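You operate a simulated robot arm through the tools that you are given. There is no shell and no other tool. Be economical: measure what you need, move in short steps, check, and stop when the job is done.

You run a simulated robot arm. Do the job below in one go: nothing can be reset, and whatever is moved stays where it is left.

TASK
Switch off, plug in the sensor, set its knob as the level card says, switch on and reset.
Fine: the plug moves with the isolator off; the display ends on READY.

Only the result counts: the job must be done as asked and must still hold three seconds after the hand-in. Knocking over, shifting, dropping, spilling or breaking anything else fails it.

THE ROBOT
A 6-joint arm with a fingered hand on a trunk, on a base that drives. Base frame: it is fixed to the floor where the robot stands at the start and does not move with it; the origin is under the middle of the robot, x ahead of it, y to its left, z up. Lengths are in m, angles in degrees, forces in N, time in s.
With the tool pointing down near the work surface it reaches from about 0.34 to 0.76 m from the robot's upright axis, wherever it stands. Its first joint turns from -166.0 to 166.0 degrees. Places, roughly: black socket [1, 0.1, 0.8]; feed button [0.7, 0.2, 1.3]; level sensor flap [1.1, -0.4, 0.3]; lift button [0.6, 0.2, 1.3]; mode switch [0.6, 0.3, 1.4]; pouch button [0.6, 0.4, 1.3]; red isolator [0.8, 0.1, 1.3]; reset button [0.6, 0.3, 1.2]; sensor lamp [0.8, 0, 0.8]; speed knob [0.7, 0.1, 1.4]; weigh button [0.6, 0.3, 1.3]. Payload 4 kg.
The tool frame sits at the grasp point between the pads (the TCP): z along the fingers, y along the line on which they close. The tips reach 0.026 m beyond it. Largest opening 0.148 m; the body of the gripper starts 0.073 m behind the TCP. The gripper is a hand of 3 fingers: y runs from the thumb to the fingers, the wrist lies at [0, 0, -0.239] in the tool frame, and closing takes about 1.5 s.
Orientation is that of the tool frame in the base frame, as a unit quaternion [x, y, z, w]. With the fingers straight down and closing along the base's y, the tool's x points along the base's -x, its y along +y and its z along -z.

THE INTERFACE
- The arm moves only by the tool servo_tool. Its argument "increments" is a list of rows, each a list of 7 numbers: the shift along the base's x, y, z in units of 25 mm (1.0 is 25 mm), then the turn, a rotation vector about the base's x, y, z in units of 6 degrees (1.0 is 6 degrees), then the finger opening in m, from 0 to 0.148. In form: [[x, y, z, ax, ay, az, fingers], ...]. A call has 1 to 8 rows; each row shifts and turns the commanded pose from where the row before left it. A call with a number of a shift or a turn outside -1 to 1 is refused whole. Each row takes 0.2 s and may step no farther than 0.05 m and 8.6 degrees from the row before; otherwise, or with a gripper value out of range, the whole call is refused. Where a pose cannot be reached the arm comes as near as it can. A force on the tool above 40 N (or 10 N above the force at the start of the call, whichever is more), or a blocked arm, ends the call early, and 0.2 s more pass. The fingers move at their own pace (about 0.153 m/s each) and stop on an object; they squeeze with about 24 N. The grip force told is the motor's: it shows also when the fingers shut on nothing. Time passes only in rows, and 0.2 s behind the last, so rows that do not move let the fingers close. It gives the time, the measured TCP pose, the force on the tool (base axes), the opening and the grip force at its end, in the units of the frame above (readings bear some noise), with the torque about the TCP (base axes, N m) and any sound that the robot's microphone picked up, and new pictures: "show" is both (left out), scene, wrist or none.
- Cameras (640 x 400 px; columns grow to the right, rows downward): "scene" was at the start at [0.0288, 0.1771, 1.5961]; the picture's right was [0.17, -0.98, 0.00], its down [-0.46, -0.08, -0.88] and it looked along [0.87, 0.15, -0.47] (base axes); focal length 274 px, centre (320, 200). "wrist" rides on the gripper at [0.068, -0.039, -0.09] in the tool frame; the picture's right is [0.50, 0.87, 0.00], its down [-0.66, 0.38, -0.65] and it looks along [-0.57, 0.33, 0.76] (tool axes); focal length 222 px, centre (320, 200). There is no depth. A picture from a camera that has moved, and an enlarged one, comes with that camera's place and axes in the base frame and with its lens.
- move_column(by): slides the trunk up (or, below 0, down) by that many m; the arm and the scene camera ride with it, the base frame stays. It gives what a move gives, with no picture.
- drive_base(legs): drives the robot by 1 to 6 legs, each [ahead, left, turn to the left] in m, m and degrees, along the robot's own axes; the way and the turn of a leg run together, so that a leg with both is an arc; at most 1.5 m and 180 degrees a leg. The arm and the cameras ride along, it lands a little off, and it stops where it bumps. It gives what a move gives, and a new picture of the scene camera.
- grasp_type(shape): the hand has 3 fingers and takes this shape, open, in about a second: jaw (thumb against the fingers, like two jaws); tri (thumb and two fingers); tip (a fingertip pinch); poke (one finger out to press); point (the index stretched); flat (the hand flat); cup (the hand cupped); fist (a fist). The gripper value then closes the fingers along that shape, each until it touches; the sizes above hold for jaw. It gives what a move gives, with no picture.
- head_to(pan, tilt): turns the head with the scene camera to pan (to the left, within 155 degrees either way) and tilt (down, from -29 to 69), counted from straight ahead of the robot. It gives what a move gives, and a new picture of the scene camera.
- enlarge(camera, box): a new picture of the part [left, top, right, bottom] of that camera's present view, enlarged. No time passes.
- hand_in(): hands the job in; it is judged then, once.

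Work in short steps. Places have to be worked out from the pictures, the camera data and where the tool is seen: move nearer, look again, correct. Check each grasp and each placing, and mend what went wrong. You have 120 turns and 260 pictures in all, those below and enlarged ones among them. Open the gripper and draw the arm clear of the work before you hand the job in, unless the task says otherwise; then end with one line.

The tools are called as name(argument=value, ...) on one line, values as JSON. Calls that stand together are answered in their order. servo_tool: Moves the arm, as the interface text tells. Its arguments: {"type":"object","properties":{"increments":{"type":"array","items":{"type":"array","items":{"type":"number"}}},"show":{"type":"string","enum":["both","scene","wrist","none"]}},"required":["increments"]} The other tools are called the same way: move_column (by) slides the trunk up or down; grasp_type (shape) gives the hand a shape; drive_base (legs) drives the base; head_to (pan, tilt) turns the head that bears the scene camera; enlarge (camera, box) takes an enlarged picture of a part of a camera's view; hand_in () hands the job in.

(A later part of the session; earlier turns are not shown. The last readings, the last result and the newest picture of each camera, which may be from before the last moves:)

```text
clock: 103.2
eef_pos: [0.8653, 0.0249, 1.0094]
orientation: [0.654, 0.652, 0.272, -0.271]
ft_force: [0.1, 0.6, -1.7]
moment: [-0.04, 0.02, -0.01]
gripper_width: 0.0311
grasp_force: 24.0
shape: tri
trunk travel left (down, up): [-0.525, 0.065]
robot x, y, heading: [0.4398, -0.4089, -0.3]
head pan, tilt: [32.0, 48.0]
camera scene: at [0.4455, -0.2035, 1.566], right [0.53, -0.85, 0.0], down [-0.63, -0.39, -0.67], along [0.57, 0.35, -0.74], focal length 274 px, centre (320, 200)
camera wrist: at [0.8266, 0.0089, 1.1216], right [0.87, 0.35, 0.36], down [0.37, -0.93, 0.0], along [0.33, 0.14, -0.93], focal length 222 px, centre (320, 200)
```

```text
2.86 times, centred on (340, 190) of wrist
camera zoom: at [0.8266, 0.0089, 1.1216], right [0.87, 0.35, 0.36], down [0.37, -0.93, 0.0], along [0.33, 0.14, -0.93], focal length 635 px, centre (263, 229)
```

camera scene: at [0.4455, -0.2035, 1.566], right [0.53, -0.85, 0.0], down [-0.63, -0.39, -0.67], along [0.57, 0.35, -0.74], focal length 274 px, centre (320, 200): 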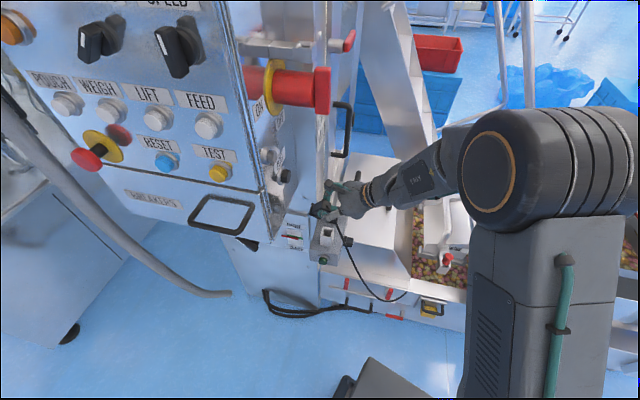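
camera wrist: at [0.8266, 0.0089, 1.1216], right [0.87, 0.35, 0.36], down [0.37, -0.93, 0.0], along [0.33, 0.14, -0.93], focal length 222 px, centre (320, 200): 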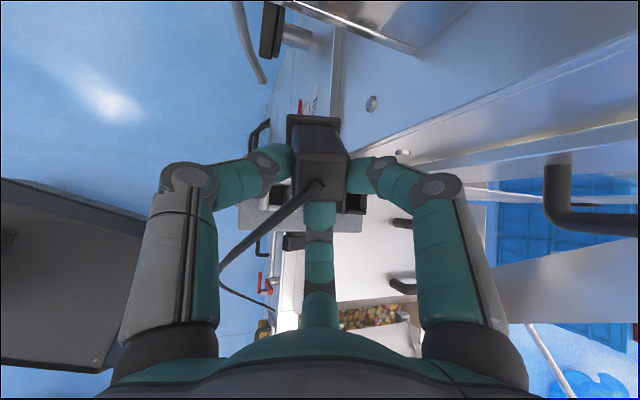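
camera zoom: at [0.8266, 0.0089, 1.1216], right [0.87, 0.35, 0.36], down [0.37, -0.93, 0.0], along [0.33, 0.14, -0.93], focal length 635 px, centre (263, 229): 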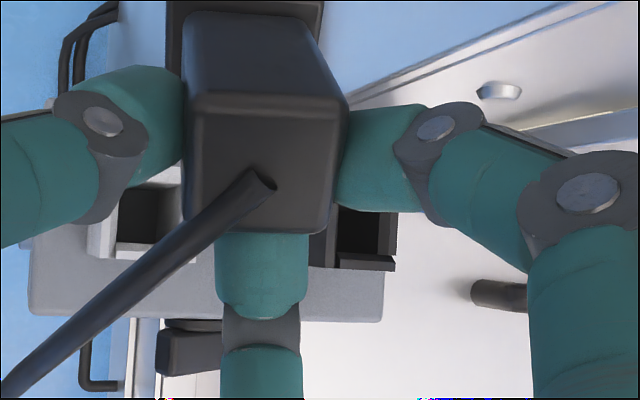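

The plug swung in the grip to line up with the fingers (bottom toward +y/down). I'll turn the tool to vertical so the plug is upright, put it back in the holder, and re-grip with a horizontal hand (stable for an upright plug, and clear of the door handle). First back off and rotate.

servo_tool(increments=[[0, -0.9, 0.2, -0.9, 0, 0, 0], [0, -0.9, 0.2, -0.9, 0, 0, 0], [0, -0.9, 0.2, -0.9, 0, 0, 0], [0, -0.9, 0.2, -0.9, 0, 0, 0], [0, -0.9, 0, -0.9, 0, 0, 0], [0, 0, 0, -0.9, 0, 0, 0], [0, 0, 0, -0.9, 0, 0, 0], [0, 0, 0, 0, 0, 0, 0]])

enlarge(camera="scene", box=[310, 140, 450, 250])

enlarge(camera="wrist", box=[220, 100, 420, 240])

```text
clock: 105.0
eef_pos: [0.866, -0.0875, 1.0308]
orientation: [0.707, 0.704, 0.047, -0.045]
ft_force: [0.1, -0.9, -0.7]
moment: [0.0, 0.0, -0.02]
gripper_width: 0.0312
grasp_force: 23.4
shape: tri
trunk travel left (down, up): [-0.525, 0.065]
robot x, y, heading: [0.4426, -0.409, -0.2]
head pan, tilt: [32.0, 48.0]
camera scene: at [0.4455, -0.2034, 1.5659], right [0.53, -0.85, 0.0], down [-0.63, -0.39, -0.67], along [0.57, 0.35, -0.74], focal length 274 px, centre (320, 200)
camera wrist: at [0.8268, -0.0323, 1.129], right [0.87, 0.49, 0.07], down [0.37, -0.74, 0.57], along [0.33, -0.47, -0.82], focal length 222 px, centre (320, 200)
```

scene: 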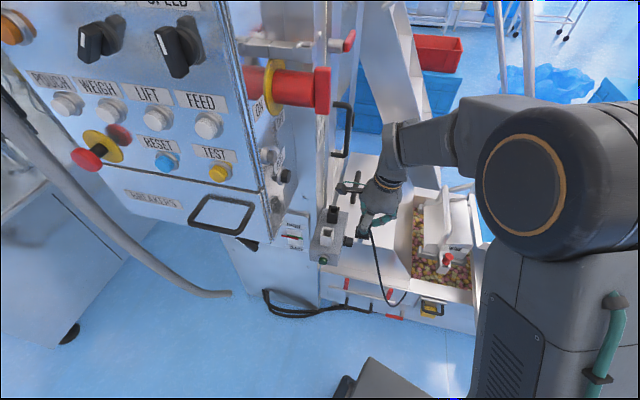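
wrist: 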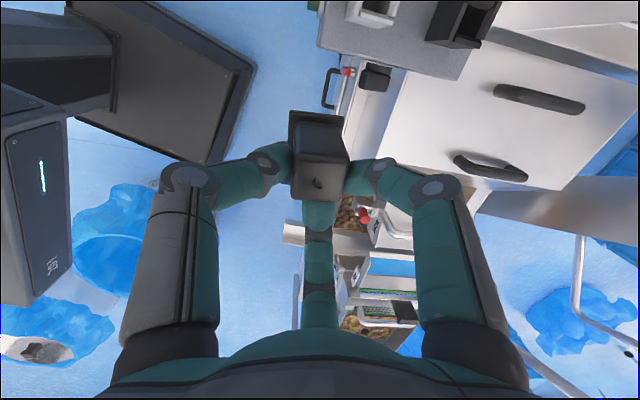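

```text
3.64 times, centred on (380, 195) of scene
camera zoom: at [0.4455, -0.2034, 1.5659], right [0.53, -0.85, 0.0], down [-0.63, -0.39, -0.67], along [0.57, 0.35, -0.74], focal length 995 px, centre (102, 218)
```

zoom: 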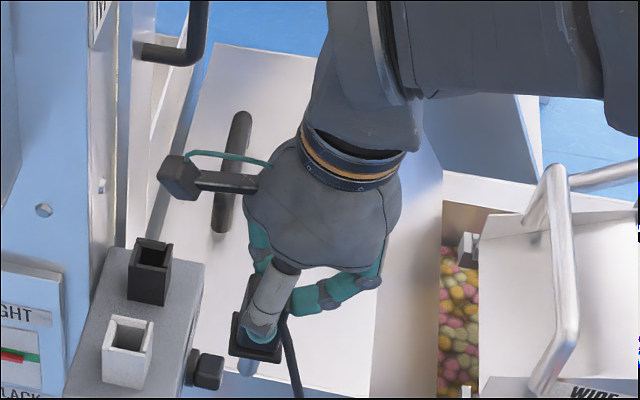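

```text
2.86 times, centred on (320, 170) of wrist
camera zoom: at [0.8268, -0.0323, 1.129], right [0.87, 0.49, 0.07], down [0.37, -0.74, 0.57], along [0.33, -0.47, -0.82], focal length 635 px, centre (320, 286)
```

zoom: 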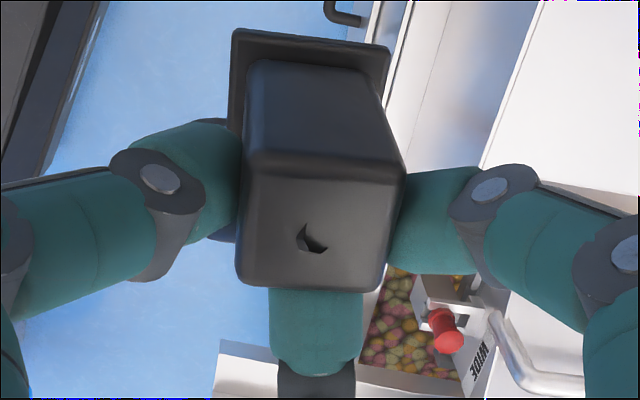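

Hypothesis confirmed: plug axis follows the tool. I finish to vertical, then measure plug offset relative to the hand.

servo_tool(increments=[[0, 0, 0, -0.8, 0, 0, 0], [0, 0, 0, -0.6, 0, 0, 0], [0, 0, 0, 0, 0, 0, 0]])

enlarge(camera="scene", box=[330, 180, 410, 245])

enlarge(camera="wrist", box=[220, 100, 420, 240])

```text
clock: 105.8
eef_pos: [0.8651, -0.0885, 1.0299]
orientation: [0.709, 0.705, -0.005, 0.007]
ft_force: [0.4, 0.9, -0.8]
moment: [-0.01, -0.04, 0.0]
gripper_width: 0.0313
grasp_force: 23.6
shape: tri
trunk travel left (down, up): [-0.525, 0.065]
robot x, y, heading: [0.4376, -0.4053, -0.0]
head pan, tilt: [32.0, 48.0]
camera scene: at [0.4456, -0.2034, 1.5659], right [0.53, -0.85, 0.0], down [-0.63, -0.39, -0.67], along [0.57, 0.35, -0.74], focal length 274 px, centre (320, 200)
camera wrist: at [0.8268, -0.0182, 1.1202], right [0.87, 0.5, -0.01], down [0.37, -0.65, 0.67], along [0.33, -0.58, -0.75], focal length 222 px, centre (320, 200)
```

scene: 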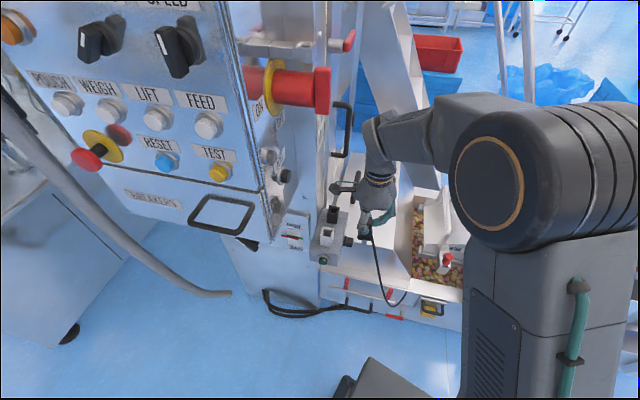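
wrist: 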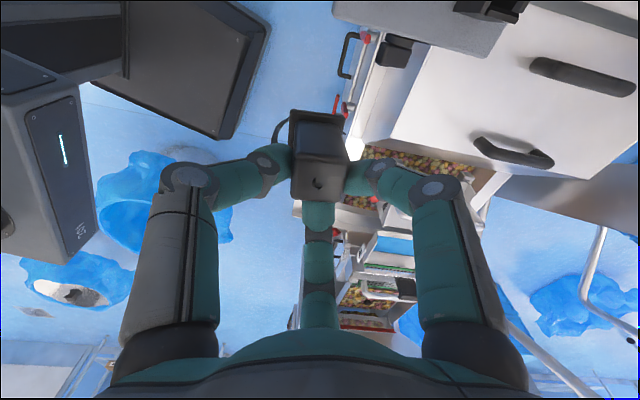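

```text
6.15 times, centred on (370, 212) of scene
camera zoom: at [0.4456, -0.2034, 1.5659], right [0.53, -0.85, 0.0], down [-0.63, -0.39, -0.67], along [0.57, 0.35, -0.74], focal length 1684 px, centre (12, 123)
```

zoom: 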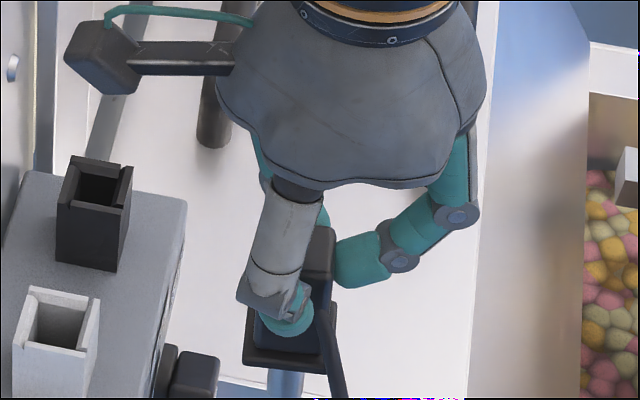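

```text
2.86 times, centred on (320, 170) of wrist
camera zoom: at [0.8268, -0.0182, 1.1202], right [0.87, 0.5, -0.01], down [0.37, -0.65, 0.67], along [0.33, -0.58, -0.75], focal length 635 px, centre (320, 286)
```

zoom: 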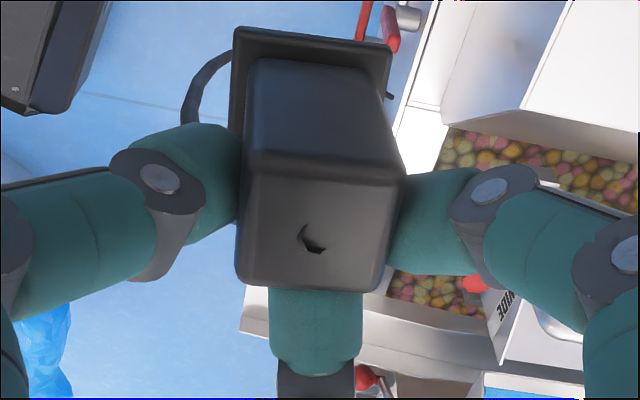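

Plug is upright within ~2°. I lower a little and move toward the holder, checking clearance to the isolator halfway.

servo_tool(increments=[[0.05, 0, -0.5, 0.15, 0, 0, 0], [0.05, 0.5, -0.5, 0, 0, 0, 0], [0, 0.9, 0, 0, 0, 0, 0], [0, 0.9, 0, 0, 0, 0, 0], [0, 0.7, 0, 0, 0, 0, 0], [0, 0, 0, 0, 0, 0, 0]], show="scene")

enlarge(camera="scene", box=[260, 60, 440, 250])

```text
clock: 107.2
eef_pos: [0.8687, -0.0141, 1.0062]
orientation: [0.708, 0.706, 0.001, 0.002]
ft_force: [-0.4, 0.1, -0.6]
moment: [0.0, 0.02, -0.03]
gripper_width: 0.0313
grasp_force: 24.1
shape: tri
trunk travel left (down, up): [-0.525, 0.065]
robot x, y, heading: [0.4394, -0.4073, -0.2]
head pan, tilt: [32.0, 48.0]
camera scene: at [0.4456, -0.2033, 1.5659], right [0.53, -0.85, 0.0], down [-0.63, -0.39, -0.67], along [0.57, 0.35, -0.74], focal length 274 px, centre (320, 200)
```

scene: 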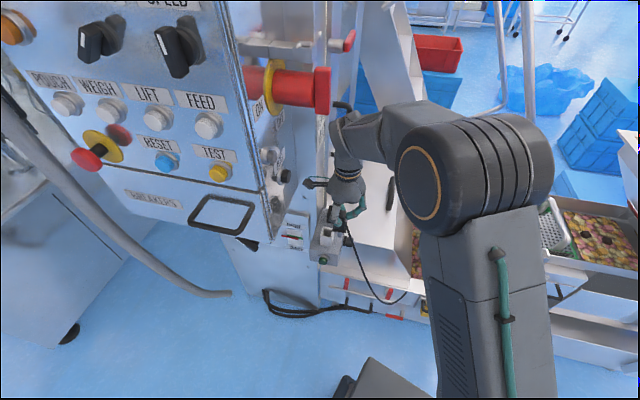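

```text
2.11 times, centred on (350, 155) of scene
camera zoom: at [0.4456, -0.2033, 1.5659], right [0.53, -0.85, 0.0], down [-0.63, -0.39, -0.67], along [0.57, 0.35, -0.74], focal length 576 px, centre (257, 295)
```

zoom: 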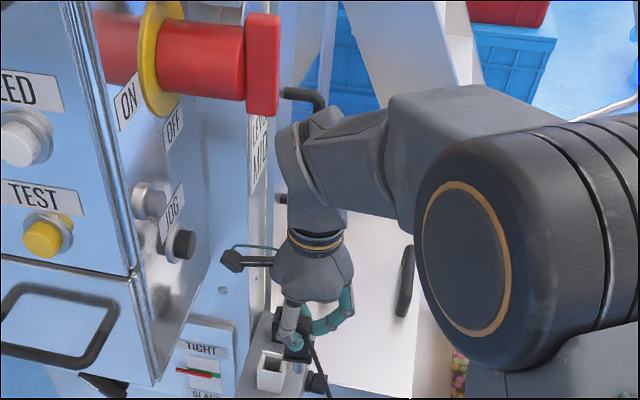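

The prong under the flange looks much thinner than the hollow socket, so a moderately tilted insertion is feasible. I zoom to measure plug prong and holder.

enlarge(camera="scene", box=[310, 185, 380, 255])

servo_tool(increments=[[0, -0.5, 0.5, 0, 0, 0, 0], [0, -0.8, 0.8, 0, 0, 0, 0], [0, -0.8, 0.8, 0, 0, 0, 0], [0, -0.8, 0.8, 0, 0, 0, 0], [0, 0, 0.5, 0, 0, 0, 0]], show="scene")

enlarge(camera="scene", box=[330, 140, 410, 230])

```text
5.71 times, centred on (345, 220) of scene
camera zoom: at [0.4456, -0.2033, 1.5659], right [0.53, -0.85, 0.0], down [-0.63, -0.39, -0.67], along [0.57, 0.35, -0.74], focal length 1564 px, centre (177, 86)
```

zoom: 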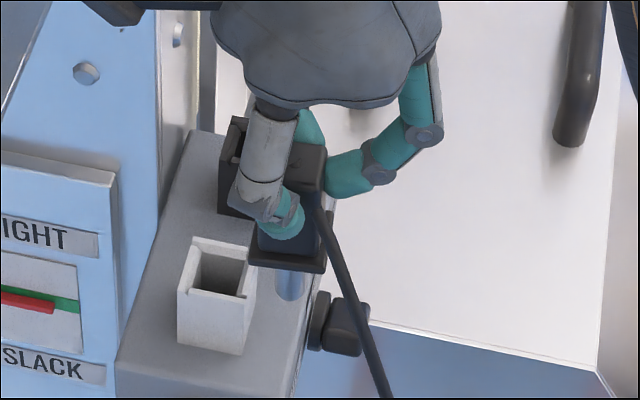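

```text
clock: 108.4
eef_pos: [0.8671, -0.0861, 1.0902]
orientation: [0.708, 0.706, 0.0, 0.001]
ft_force: [-0.4, -0.7, -0.9]
moment: [0.0, 0.02, -0.02]
gripper_width: 0.0311
grasp_force: 24.0
shape: tri
trunk travel left (down, up): [-0.525, 0.065]
robot x, y, heading: [0.4414, -0.4046, -0.1]
head pan, tilt: [32.0, 48.0]
camera scene: at [0.4455, -0.2036, 1.566], right [0.53, -0.85, 0.0], down [-0.63, -0.39, -0.67], along [0.57, 0.35, -0.74], focal length 274 px, centre (320, 200)
```

scene: 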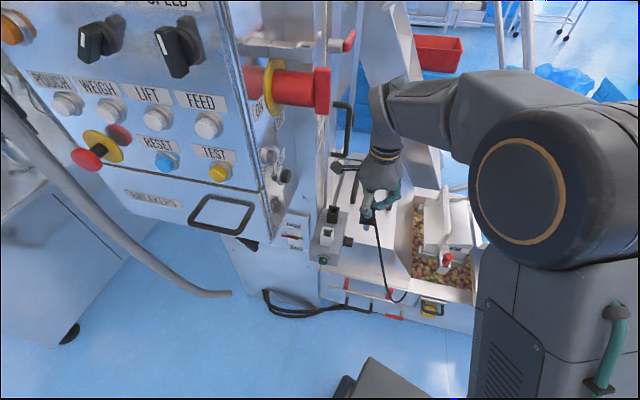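

```text
4.44 times, centred on (370, 185) of scene
camera zoom: at [0.4455, -0.2036, 1.566], right [0.53, -0.85, 0.0], down [-0.63, -0.39, -0.67], along [0.57, 0.35, -0.74], focal length 1216 px, centre (98, 267)
```

zoom: 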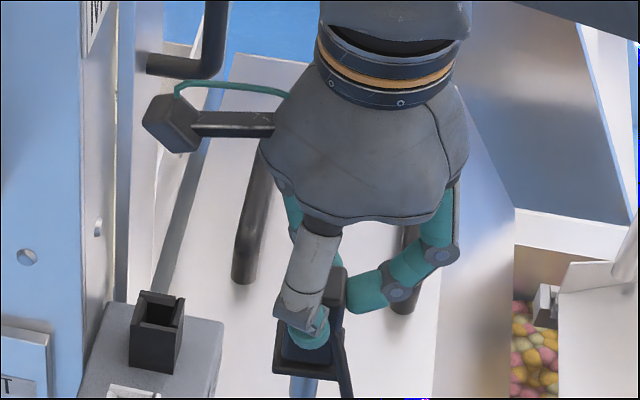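

Prong tip is ~0.11 m below the TCP along the tool axis, flange ~0.08. I tilt the tool 25° and bring the prong near, above the socket.

servo_tool(increments=[[0.5, 0, 0, 0.84, 0, 0, 0], [0.5, 0, 0, 0.83, 0, 0, 0], [0.5, 0, 0, 0.83, 0, 0, 0], [0.5, 0, 0, 0.83, 0, 0, 0], [0.5, 0, 0, 0.83, 0, 0, 0], [0.5, 0.4, 0, 0, 0, 0, 0], [0.2, 0.8, 0, 0, 0, 0, 0], [0, 0.8, 0, 0, 0, 0, 0]], show="none")

servo_tool(increments=[[0, 0.6, -0.5, 0, 0, 0, 0], [0, 0.4, -0.7, 0, 0, 0, 0], [0, 0, -0.7, 0, 0, 0, 0], [0, 0, 0, 0, 0, 0, 0]])

enlarge(camera="scene", box=[310, 160, 390, 230])

enlarge(camera="wrist", box=[220, 60, 420, 200])

```text
clock: 110.2
eef_pos: [0.9463, -0.0358, 1.0908]
orientation: [0.691, 0.689, 0.154, -0.152]
ft_force: [0.5, 0.4, -1.0]
moment: [-0.02, -0.04, -0.05]
gripper_width: 0.031
grasp_force: 23.7
shape: tri
trunk travel left (down, up): [-0.525, 0.065]
robot x, y, heading: [0.4411, -0.4099, 0.1]
head pan, tilt: [32.0, 48.0]
```

```text
clock: 111.2
eef_pos: [0.9482, -0.0105, 1.043]
orientation: [0.692, 0.689, 0.154, -0.151]
ft_force: [-0.4, -0.3, -0.8]
moment: [-0.02, 0.0, 0.02]
gripper_width: 0.0311
grasp_force: 23.4
shape: tri
trunk travel left (down, up): [-0.525, 0.065]
robot x, y, heading: [0.441, -0.4097, -0.1]
head pan, tilt: [32.0, 48.0]
camera scene: at [0.4457, -0.2034, 1.5659], right [0.53, -0.85, 0.0], down [-0.63, -0.39, -0.67], along [0.57, 0.35, -0.74], focal length 274 px, centre (320, 200)
camera wrist: at [0.9084, 0.0139, 1.1534], right [0.87, 0.45, 0.21], down [0.37, -0.87, 0.32], along [0.33, -0.2, -0.92], focal length 222 px, centre (320, 200)
```

scene: 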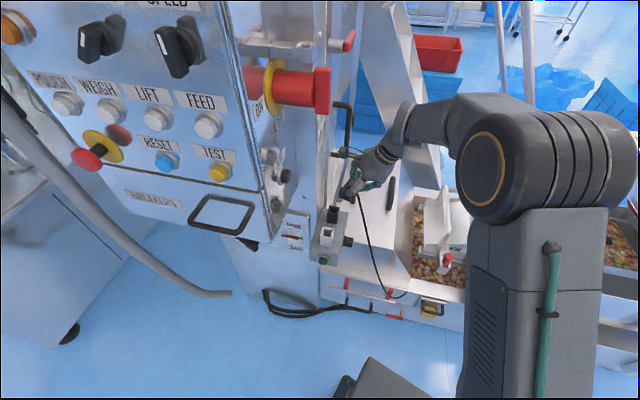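
wrist: 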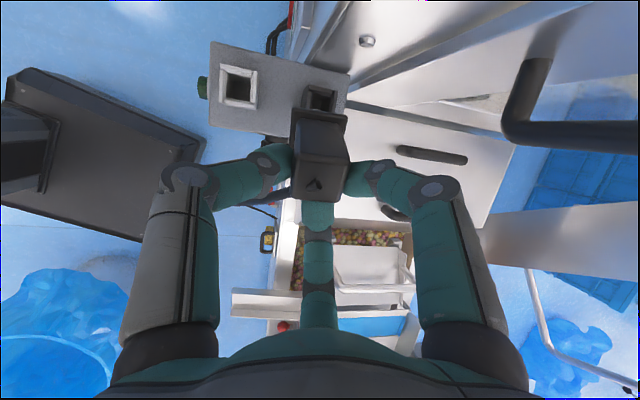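

```text
5.71 times, centred on (350, 195) of scene
camera zoom: at [0.4457, -0.2034, 1.5659], right [0.53, -0.85, 0.0], down [-0.63, -0.39, -0.67], along [0.57, 0.35, -0.74], focal length 1564 px, centre (149, 229)
```

zoom: 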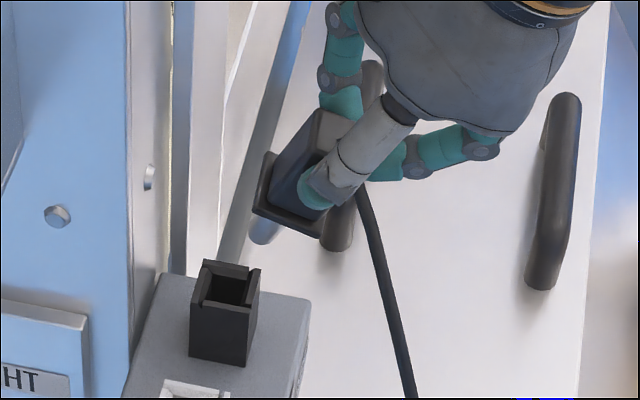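

```text
2.86 times, centred on (320, 130) of wrist
camera zoom: at [0.9084, 0.0139, 1.1534], right [0.87, 0.45, 0.21], down [0.37, -0.87, 0.32], along [0.33, -0.2, -0.92], focal length 635 px, centre (320, 400)
```

zoom: 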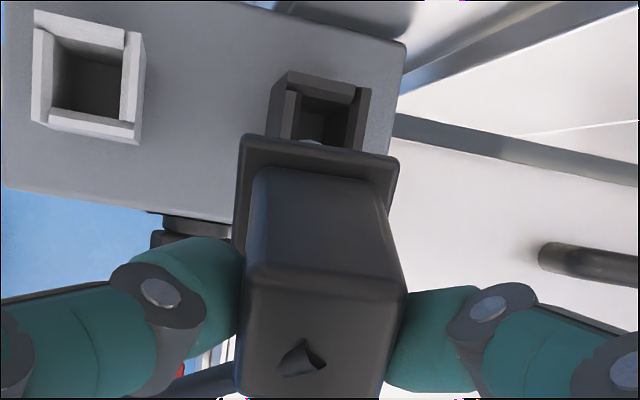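

Very clear. The prong must go about +4 mm x, +22 mm y; lower to 1 cm above the rim and recheck.

servo_tool(increments=[[0.08, 0.45, -0.5, 0, 0, 0, 0], [0.08, 0.45, -0.5, 0, 0, 0, 0], [0, 0, -0.5, 0, 0, 0, 0], [0, 0, 0, 0, 0, 0, 0]])

enlarge(camera="scene", box=[310, 170, 370, 230])

enlarge(camera="wrist", box=[240, 60, 400, 170])

```text
clock: 112.2
eef_pos: [0.949, 0.0115, 1.0062]
orientation: [0.692, 0.689, 0.153, -0.151]
ft_force: [-0.8, 0.5, -0.7]
moment: [-0.02, 0.01, 0.0]
gripper_width: 0.0312
grasp_force: 24.6
shape: tri
trunk travel left (down, up): [-0.525, 0.065]
robot x, y, heading: [0.4402, -0.406, -0.2]
head pan, tilt: [32.0, 48.0]
camera scene: at [0.4456, -0.2034, 1.5659], right [0.53, -0.85, 0.0], down [-0.63, -0.39, -0.67], along [0.57, 0.35, -0.74], focal length 274 px, centre (320, 200)
camera wrist: at [0.9111, 0.0359, 1.1157], right [0.87, 0.45, 0.21], down [0.37, -0.87, 0.32], along [0.33, -0.2, -0.92], focal length 222 px, centre (320, 200)
```

scene: 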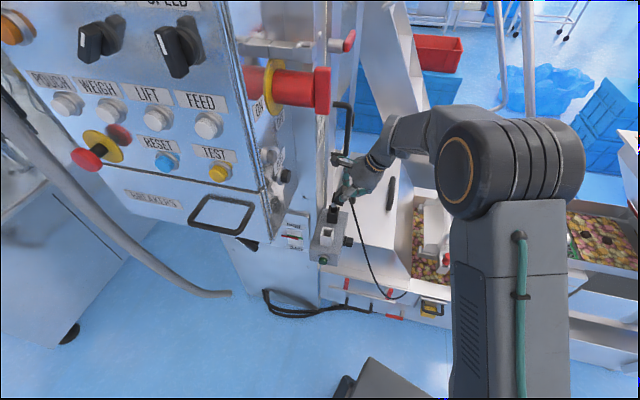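
wrist: 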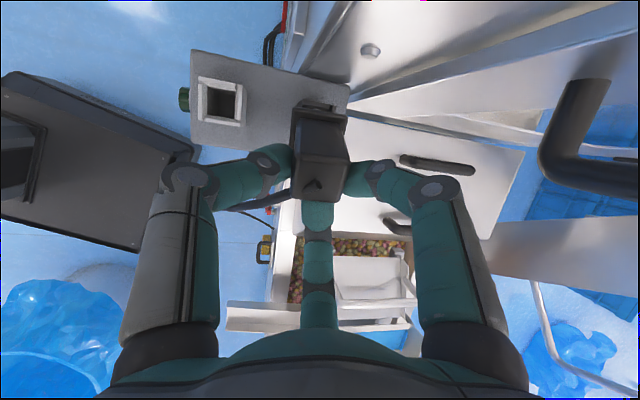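

```text
6.67 times, centred on (340, 200) of scene
camera zoom: at [0.4456, -0.2034, 1.5659], right [0.53, -0.85, 0.0], down [-0.63, -0.39, -0.67], along [0.57, 0.35, -0.74], focal length 1825 px, centre (187, 200)
```

zoom: 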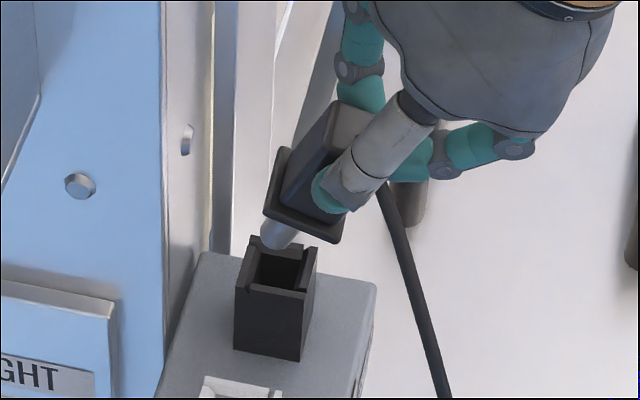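

```text
3.64 times, centred on (320, 115) of wrist
camera zoom: at [0.9111, 0.0359, 1.1157], right [0.87, 0.45, 0.21], down [0.37, -0.87, 0.32], along [0.33, -0.2, -0.92], focal length 808 px, centre (320, 509)
```

zoom: 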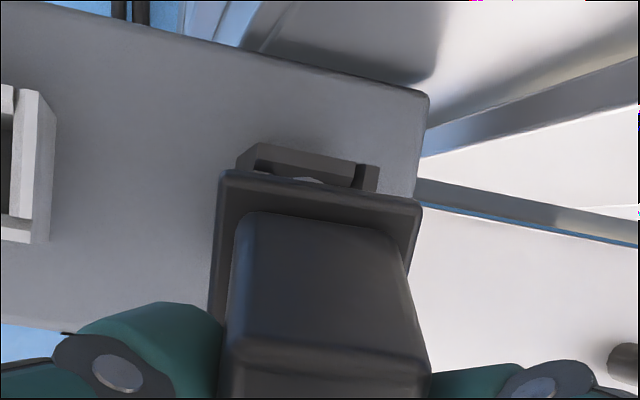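

Prong is over the opening. Lower it gently into the mouth while easing tilt.

servo_tool(increments=[[0, 0, -0.3, 0, 0, 0, 0], [0, 0, -0.3, 0, 0, 0, 0], [0, 0, -0.2, 0, 0, 0, 0], [0, 0, 0, 0, 0, 0, 0]], show="none")

enlarge(camera="scene", box=[310, 170, 370, 230])

enlarge(camera="wrist", box=[240, 60, 400, 170])

```text
clock: 113.2
eef_pos: [0.9513, 0.0117, 0.9849]
orientation: [0.692, 0.689, 0.154, -0.151]
ft_force: [-0.3, 1.0, -0.8]
moment: [-0.02, 0.04, 0.0]
gripper_width: 0.0313
grasp_force: 24.4
shape: tri
trunk travel left (down, up): [-0.525, 0.065]
robot x, y, heading: [0.439, -0.4041, 0.2]
head pan, tilt: [32.0, 48.0]
```

```text
6.67 times, centred on (340, 200) of scene
camera zoom: at [0.4456, -0.2034, 1.5659], right [0.53, -0.85, 0.0], down [-0.63, -0.39, -0.67], along [0.57, 0.35, -0.74], focal length 1825 px, centre (187, 200)
```

zoom: 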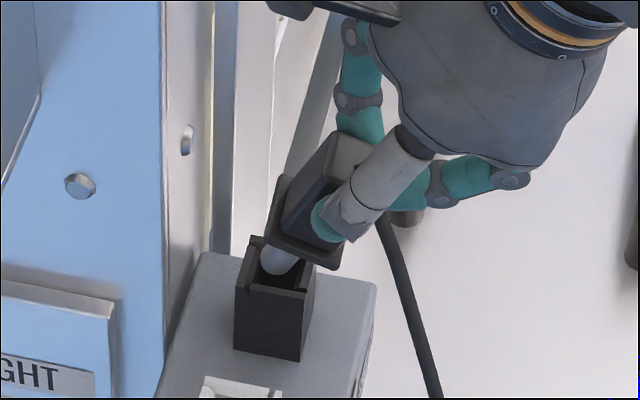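

```text
3.64 times, centred on (320, 115) of wrist
camera zoom: at [0.9123, 0.0356, 1.0961], right [0.87, 0.45, 0.21], down [0.37, -0.87, 0.32], along [0.33, -0.2, -0.92], focal length 808 px, centre (320, 509)
```

zoom: 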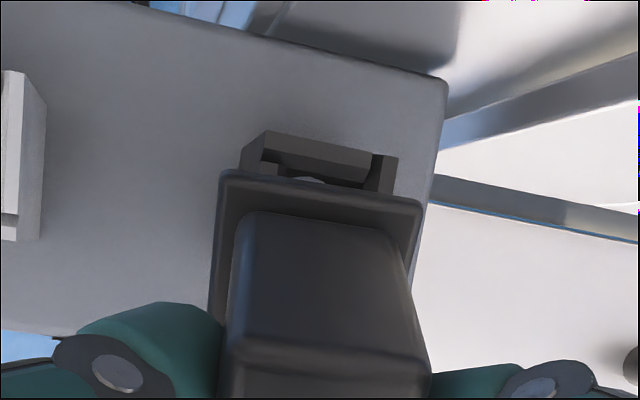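

Prong has entered the mouth with no contact. I reduce the tilt by ~7° about the tip and keep lowering.

servo_tool(increments=[[0.04, 0.22, -0.1, -0.5, 0, 0, 0], [0.04, 0.22, -0.15, -0.5, 0, 0, 0], [0, 0.08, -0.2, -0.2, 0, 0, 0], [0, 0, -0.2, 0, 0, 0, 0], [0, 0, 0, 0, 0, 0, 0]])

enlarge(camera="scene", box=[310, 170, 370, 230])

enlarge(camera="wrist", box=[240, 60, 400, 170])

```text
clock: 114.4
eef_pos: [0.9536, 0.0255, 0.9686]
orientation: [0.7, 0.697, 0.11, -0.109]
ft_force: [0.9, 1.3, -0.6]
moment: [-0.01, -0.1, -0.01]
gripper_width: 0.031
grasp_force: 24.3
shape: tri
trunk travel left (down, up): [-0.525, 0.065]
robot x, y, heading: [0.4397, -0.4088, -0.1]
head pan, tilt: [32.0, 48.0]
camera scene: at [0.4458, -0.2034, 1.5659], right [0.53, -0.85, 0.0], down [-0.63, -0.39, -0.67], along [0.57, 0.35, -0.74], focal length 274 px, centre (320, 200)
camera wrist: at [0.9149, 0.063, 1.0758], right [0.87, 0.47, 0.15], down [0.37, -0.82, 0.42], along [0.33, -0.31, -0.89], focal length 222 px, centre (320, 200)
```

scene: 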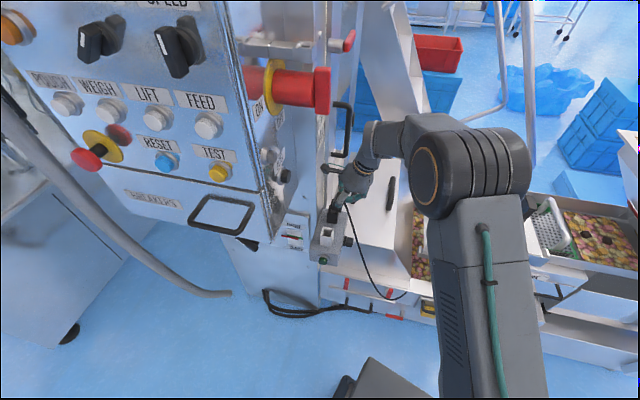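
wrist: 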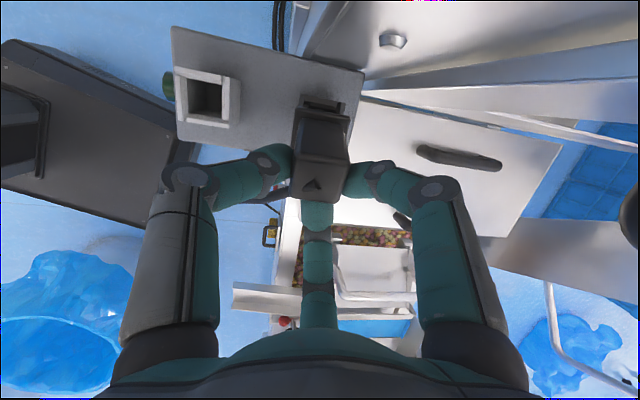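

```text
6.67 times, centred on (340, 200) of scene
camera zoom: at [0.4458, -0.2034, 1.5659], right [0.53, -0.85, 0.0], down [-0.63, -0.39, -0.67], along [0.57, 0.35, -0.74], focal length 1825 px, centre (187, 200)
```

zoom: 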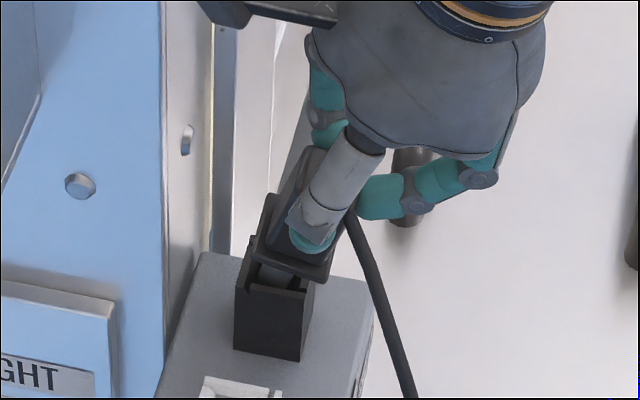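

```text
3.64 times, centred on (320, 115) of wrist
camera zoom: at [0.9149, 0.063, 1.0758], right [0.87, 0.47, 0.15], down [0.37, -0.82, 0.42], along [0.33, -0.31, -0.89], focal length 808 px, centre (320, 509)
```

zoom: 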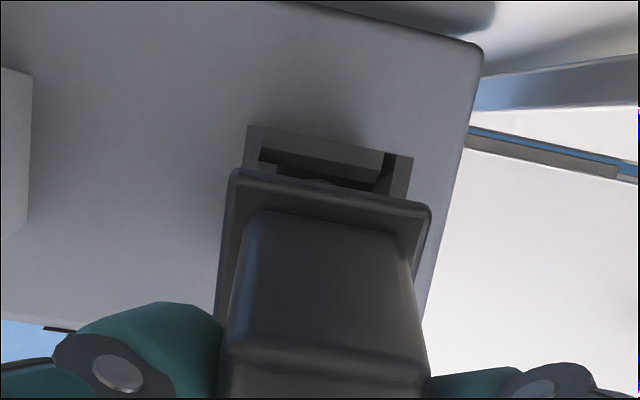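

servo_tool(increments=[[0, 0.06, -0.2, 0, 0, 0, 0], [0, 0.06, -0.2, 0, 0, 0, 0], [0, 0.06, -0.2, 0, 0, 0, 0], [0, 0, 0, 0, 0, 0, 0]], show="none")

enlarge(camera="scene", box=[310, 170, 370, 230])

enlarge(camera="wrist", box=[240, 60, 400, 170])

```text
clock: 115.4
eef_pos: [0.9529, 0.0289, 0.9559]
orientation: [0.7, 0.697, 0.11, -0.108]
ft_force: [-0.1, 0.2, 5.8]
moment: [0.05, -0.12, -0.03]
gripper_width: 0.0311
grasp_force: 24.4
shape: tri
trunk travel left (down, up): [-0.525, 0.065]
robot x, y, heading: [0.4384, -0.4087, -0.1]
head pan, tilt: [32.0, 48.0]
```

```text
6.67 times, centred on (340, 200) of scene
camera zoom: at [0.4453, -0.2036, 1.5659], right [0.53, -0.85, 0.0], down [-0.63, -0.39, -0.67], along [0.57, 0.35, -0.74], focal length 1825 px, centre (187, 200)
```

zoom: 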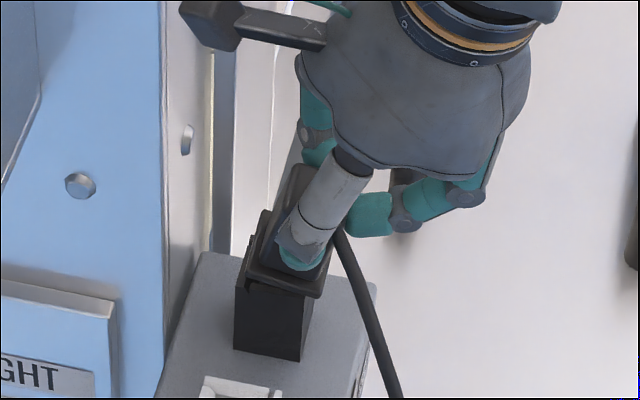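

```text
3.64 times, centred on (320, 115) of wrist
camera zoom: at [0.9141, 0.0669, 1.0621], right [0.87, 0.47, 0.15], down [0.37, -0.82, 0.42], along [0.33, -0.31, -0.89], focal length 808 px, centre (320, 509)
```

zoom: 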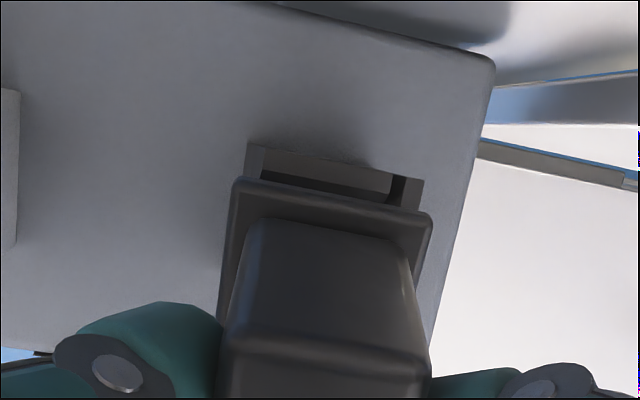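

Almost seated; flange sits slightly toward −y and tilted. I upright it by 5° more, shift +4 mm y and press.

servo_tool(increments=[[0, 0.2, 0, -0.4, 0, 0, 0], [0, 0.2, 0, -0.4, 0, 0, 0], [0, 0, -0.15, 0, 0, 0, 0], [0, 0, -0.15, 0, 0, 0, 0], [0, 0, 0, 0, 0, 0, 0]], show="none")

enlarge(camera="scene", box=[310, 170, 370, 230])

enlarge(camera="wrist", box=[240, 60, 400, 170])

```text
clock: 116.6
eef_pos: [0.9528, 0.0388, 0.9468]
orientation: [0.704, 0.702, 0.08, -0.079]
ft_force: [0.8, -1.5, 0.3]
moment: [-0.13, -0.1, -0.02]
gripper_width: 0.0316
grasp_force: 24.0
shape: tri
trunk travel left (down, up): [-0.525, 0.065]
robot x, y, heading: [0.4415, -0.4079, -0.3]
head pan, tilt: [32.0, 48.0]
```

```text
6.67 times, centred on (340, 200) of scene
camera zoom: at [0.4457, -0.2036, 1.566], right [0.53, -0.85, 0.0], down [-0.63, -0.39, -0.67], along [0.57, 0.35, -0.74], focal length 1825 px, centre (187, 200)
```

zoom: 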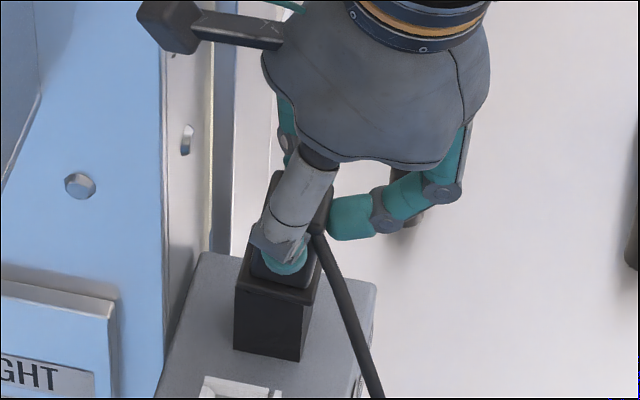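

```text
3.64 times, centred on (320, 115) of wrist
camera zoom: at [0.9146, 0.0856, 1.0504], right [0.87, 0.48, 0.11], down [0.37, -0.79, 0.49], along [0.33, -0.38, -0.86], focal length 808 px, centre (320, 509)
```

zoom: 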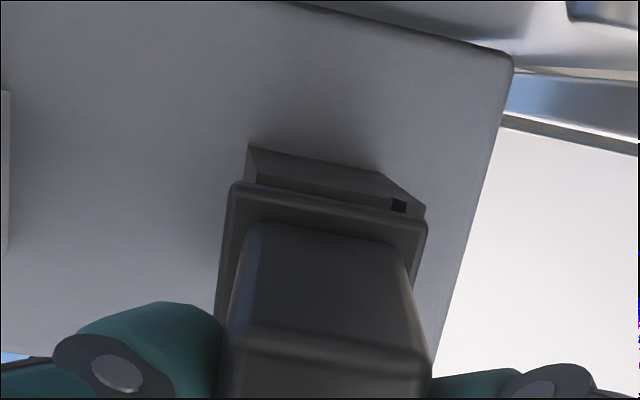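

It dropped further in; the flange now covers the rim. Press down firmly.

servo_tool(increments=[[0, 0.1, -0.2, -0.3, 0, 0, 0], [0, 0.05, -0.2, 0, 0, 0, 0], [0, 0, -0.2, 0, 0, 0, 0], [0, 0, 0, 0, 0, 0, 0]], show="none")

enlarge(camera="scene", box=[310, 170, 370, 230])

enlarge(camera="wrist", box=[240, 60, 400, 170])

```text
clock: 117.3
eef_pos: [0.9543, 0.0424, 0.9428]
orientation: [0.704, 0.703, 0.075, -0.067]
ft_force: [-10.4, -13.9, 17.0]
moment: [1.46, -1.44, 1.28]
gripper_width: 0.0333
grasp_force: 24.2
shape: tri
trunk travel left (down, up): [-0.525, 0.065]
robot x, y, heading: [0.4401, -0.4052, -0.2]
head pan, tilt: [32.0, 48.0]
stopped in row 3: the force on the tool passed its limit (the readings are from after the stop); the commanded pose is now the measured one
```

```text
6.67 times, centred on (340, 200) of scene
camera zoom: at [0.4428, -0.2066, 1.5663], right [0.53, -0.85, 0.0], down [-0.63, -0.39, -0.67], along [0.57, 0.36, -0.74], focal length 1825 px, centre (187, 200)
```

zoom: 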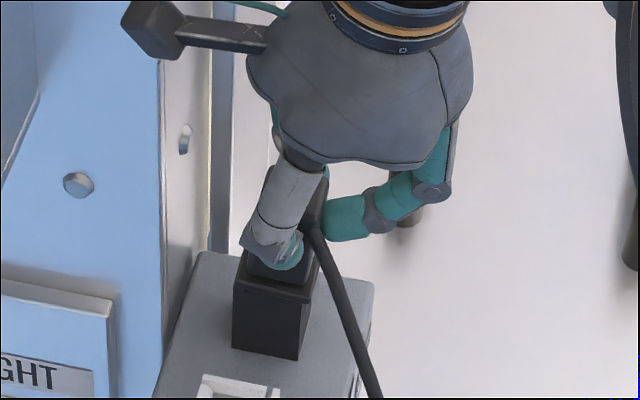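

```text
3.64 times, centred on (320, 115) of wrist
camera zoom: at [0.9132, 0.0911, 1.0448], right [0.87, 0.49, 0.11], down [0.37, -0.77, 0.51], along [0.34, -0.4, -0.85], focal length 808 px, centre (320, 509)
```

zoom: 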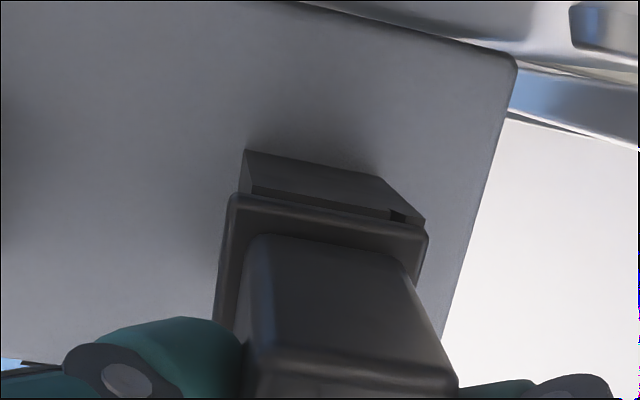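

It's bottomed out (and the camera housing is close to the wall). Open slightly and withdraw along the tool axis.

servo_tool(increments=[[0, 0, 0, 0, 0, 0, 0.045], [0, 0, 0, 0, 0, 0, 0.045], [0, 0, 0, 0, 0, 0, 0.05]])

enlarge(camera="scene", box=[310, 170, 370, 230])

enlarge(camera="wrist", box=[220, 60, 420, 200])

```text
clock: 118.1
eef_pos: [0.9513, 0.0424, 0.9397]
orientation: [0.704, 0.704, 0.073, -0.067]
ft_force: [-16.7, -16.4, -4.0]
moment: [1.64, -2.01, 1.61]
gripper_width: 0.047
grasp_force: 0.1
shape: jaw
trunk travel left (down, up): [-0.525, 0.065]
robot x, y, heading: [0.4434, -0.408, -0.2]
head pan, tilt: [32.0, 48.0]
camera scene: at [0.4433, -0.2055, 1.566], right [0.53, -0.85, 0.0], down [-0.63, -0.39, -0.67], along [0.57, 0.35, -0.74], focal length 274 px, centre (320, 200)
camera wrist: at [0.9128, 0.0915, 1.0411], right [0.87, 0.49, 0.1], down [0.37, -0.77, 0.52], along [0.33, -0.41, -0.85], focal length 222 px, centre (320, 200)
```

scene: 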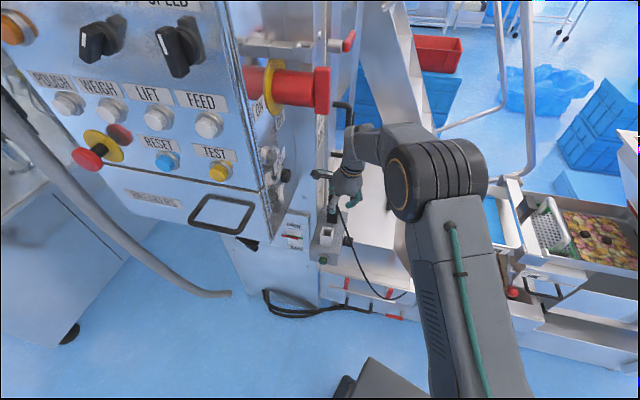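
wrist: 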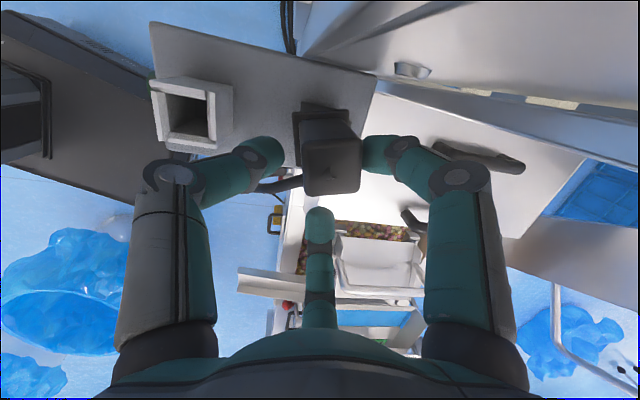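

```text
6.67 times, centred on (340, 200) of scene
camera zoom: at [0.4433, -0.2055, 1.566], right [0.53, -0.85, 0.0], down [-0.63, -0.39, -0.67], along [0.57, 0.35, -0.74], focal length 1825 px, centre (187, 200)
```

zoom: 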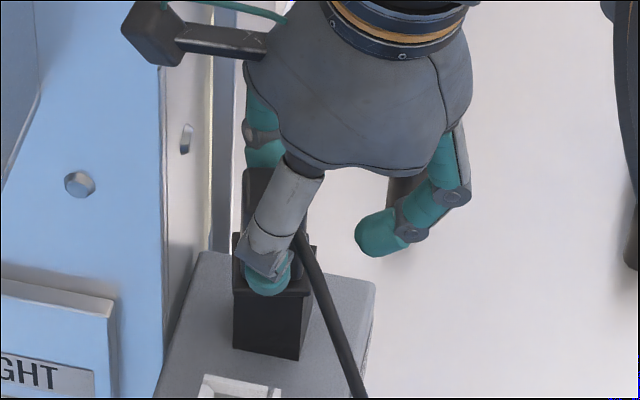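

```text
2.86 times, centred on (320, 130) of wrist
camera zoom: at [0.9128, 0.0915, 1.0411], right [0.87, 0.49, 0.1], down [0.37, -0.77, 0.52], along [0.33, -0.41, -0.85], focal length 635 px, centre (320, 400)
```

zoom: 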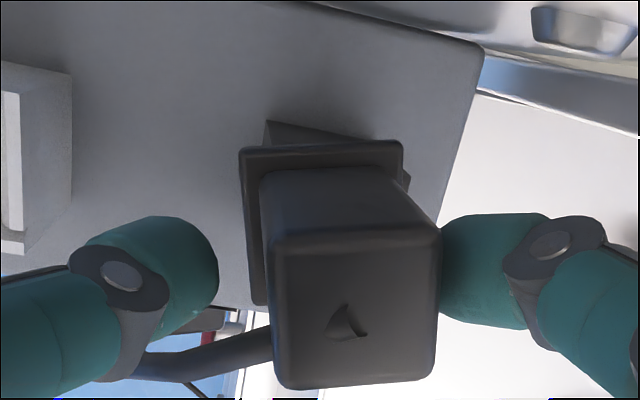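

The plug is in; the hand still touches on its +y side. Retreat up and −y.

servo_tool(increments=[[0, -0.2, 0.1, 0, 0, 0, 0.055], [0, -0.2, 0.4, 0, 0, 0, 0.055], [0, -0.1, 0.6, 0, 0, 0, 0.055], [0, -0.1, 0.6, 0, 0, 0, 0.055], [0, -0.1, 0.6, 0, 0, 0, 0.055]], show="none")

enlarge(camera="scene", box=[310, 150, 370, 230])

enlarge(camera="wrist", box=[220, 60, 420, 200])

```text
clock: 119.3
eef_pos: [0.9559, 0.0267, 0.9982]
orientation: [0.705, 0.702, 0.073, -0.067]
ft_force: [-0.6, 0.2, -0.2]
moment: [0.01, 0.04, -0.05]
gripper_width: 0.0525
grasp_force: 0.0
shape: jaw
trunk travel left (down, up): [-0.525, 0.065]
robot x, y, heading: [0.4382, -0.4067, -0.1]
head pan, tilt: [32.0, 48.0]
```

```text
5.00 times, centred on (340, 190) of scene
camera zoom: at [0.4455, -0.2036, 1.5659], right [0.53, -0.85, 0.0], down [-0.63, -0.39, -0.67], along [0.57, 0.35, -0.74], focal length 1368 px, centre (220, 250)
```

zoom: 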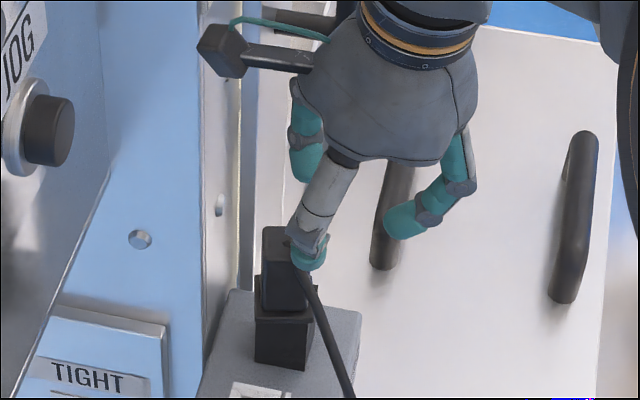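

```text
2.86 times, centred on (320, 130) of wrist
camera zoom: at [0.9153, 0.0756, 1.0986], right [0.87, 0.49, 0.11], down [0.37, -0.77, 0.51], along [0.33, -0.41, -0.85], focal length 635 px, centre (320, 400)
```

zoom: 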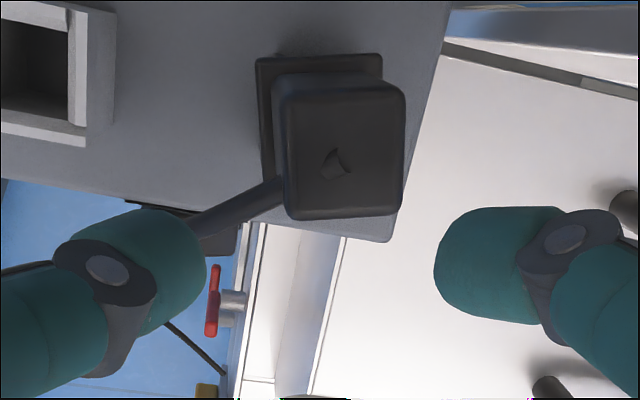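

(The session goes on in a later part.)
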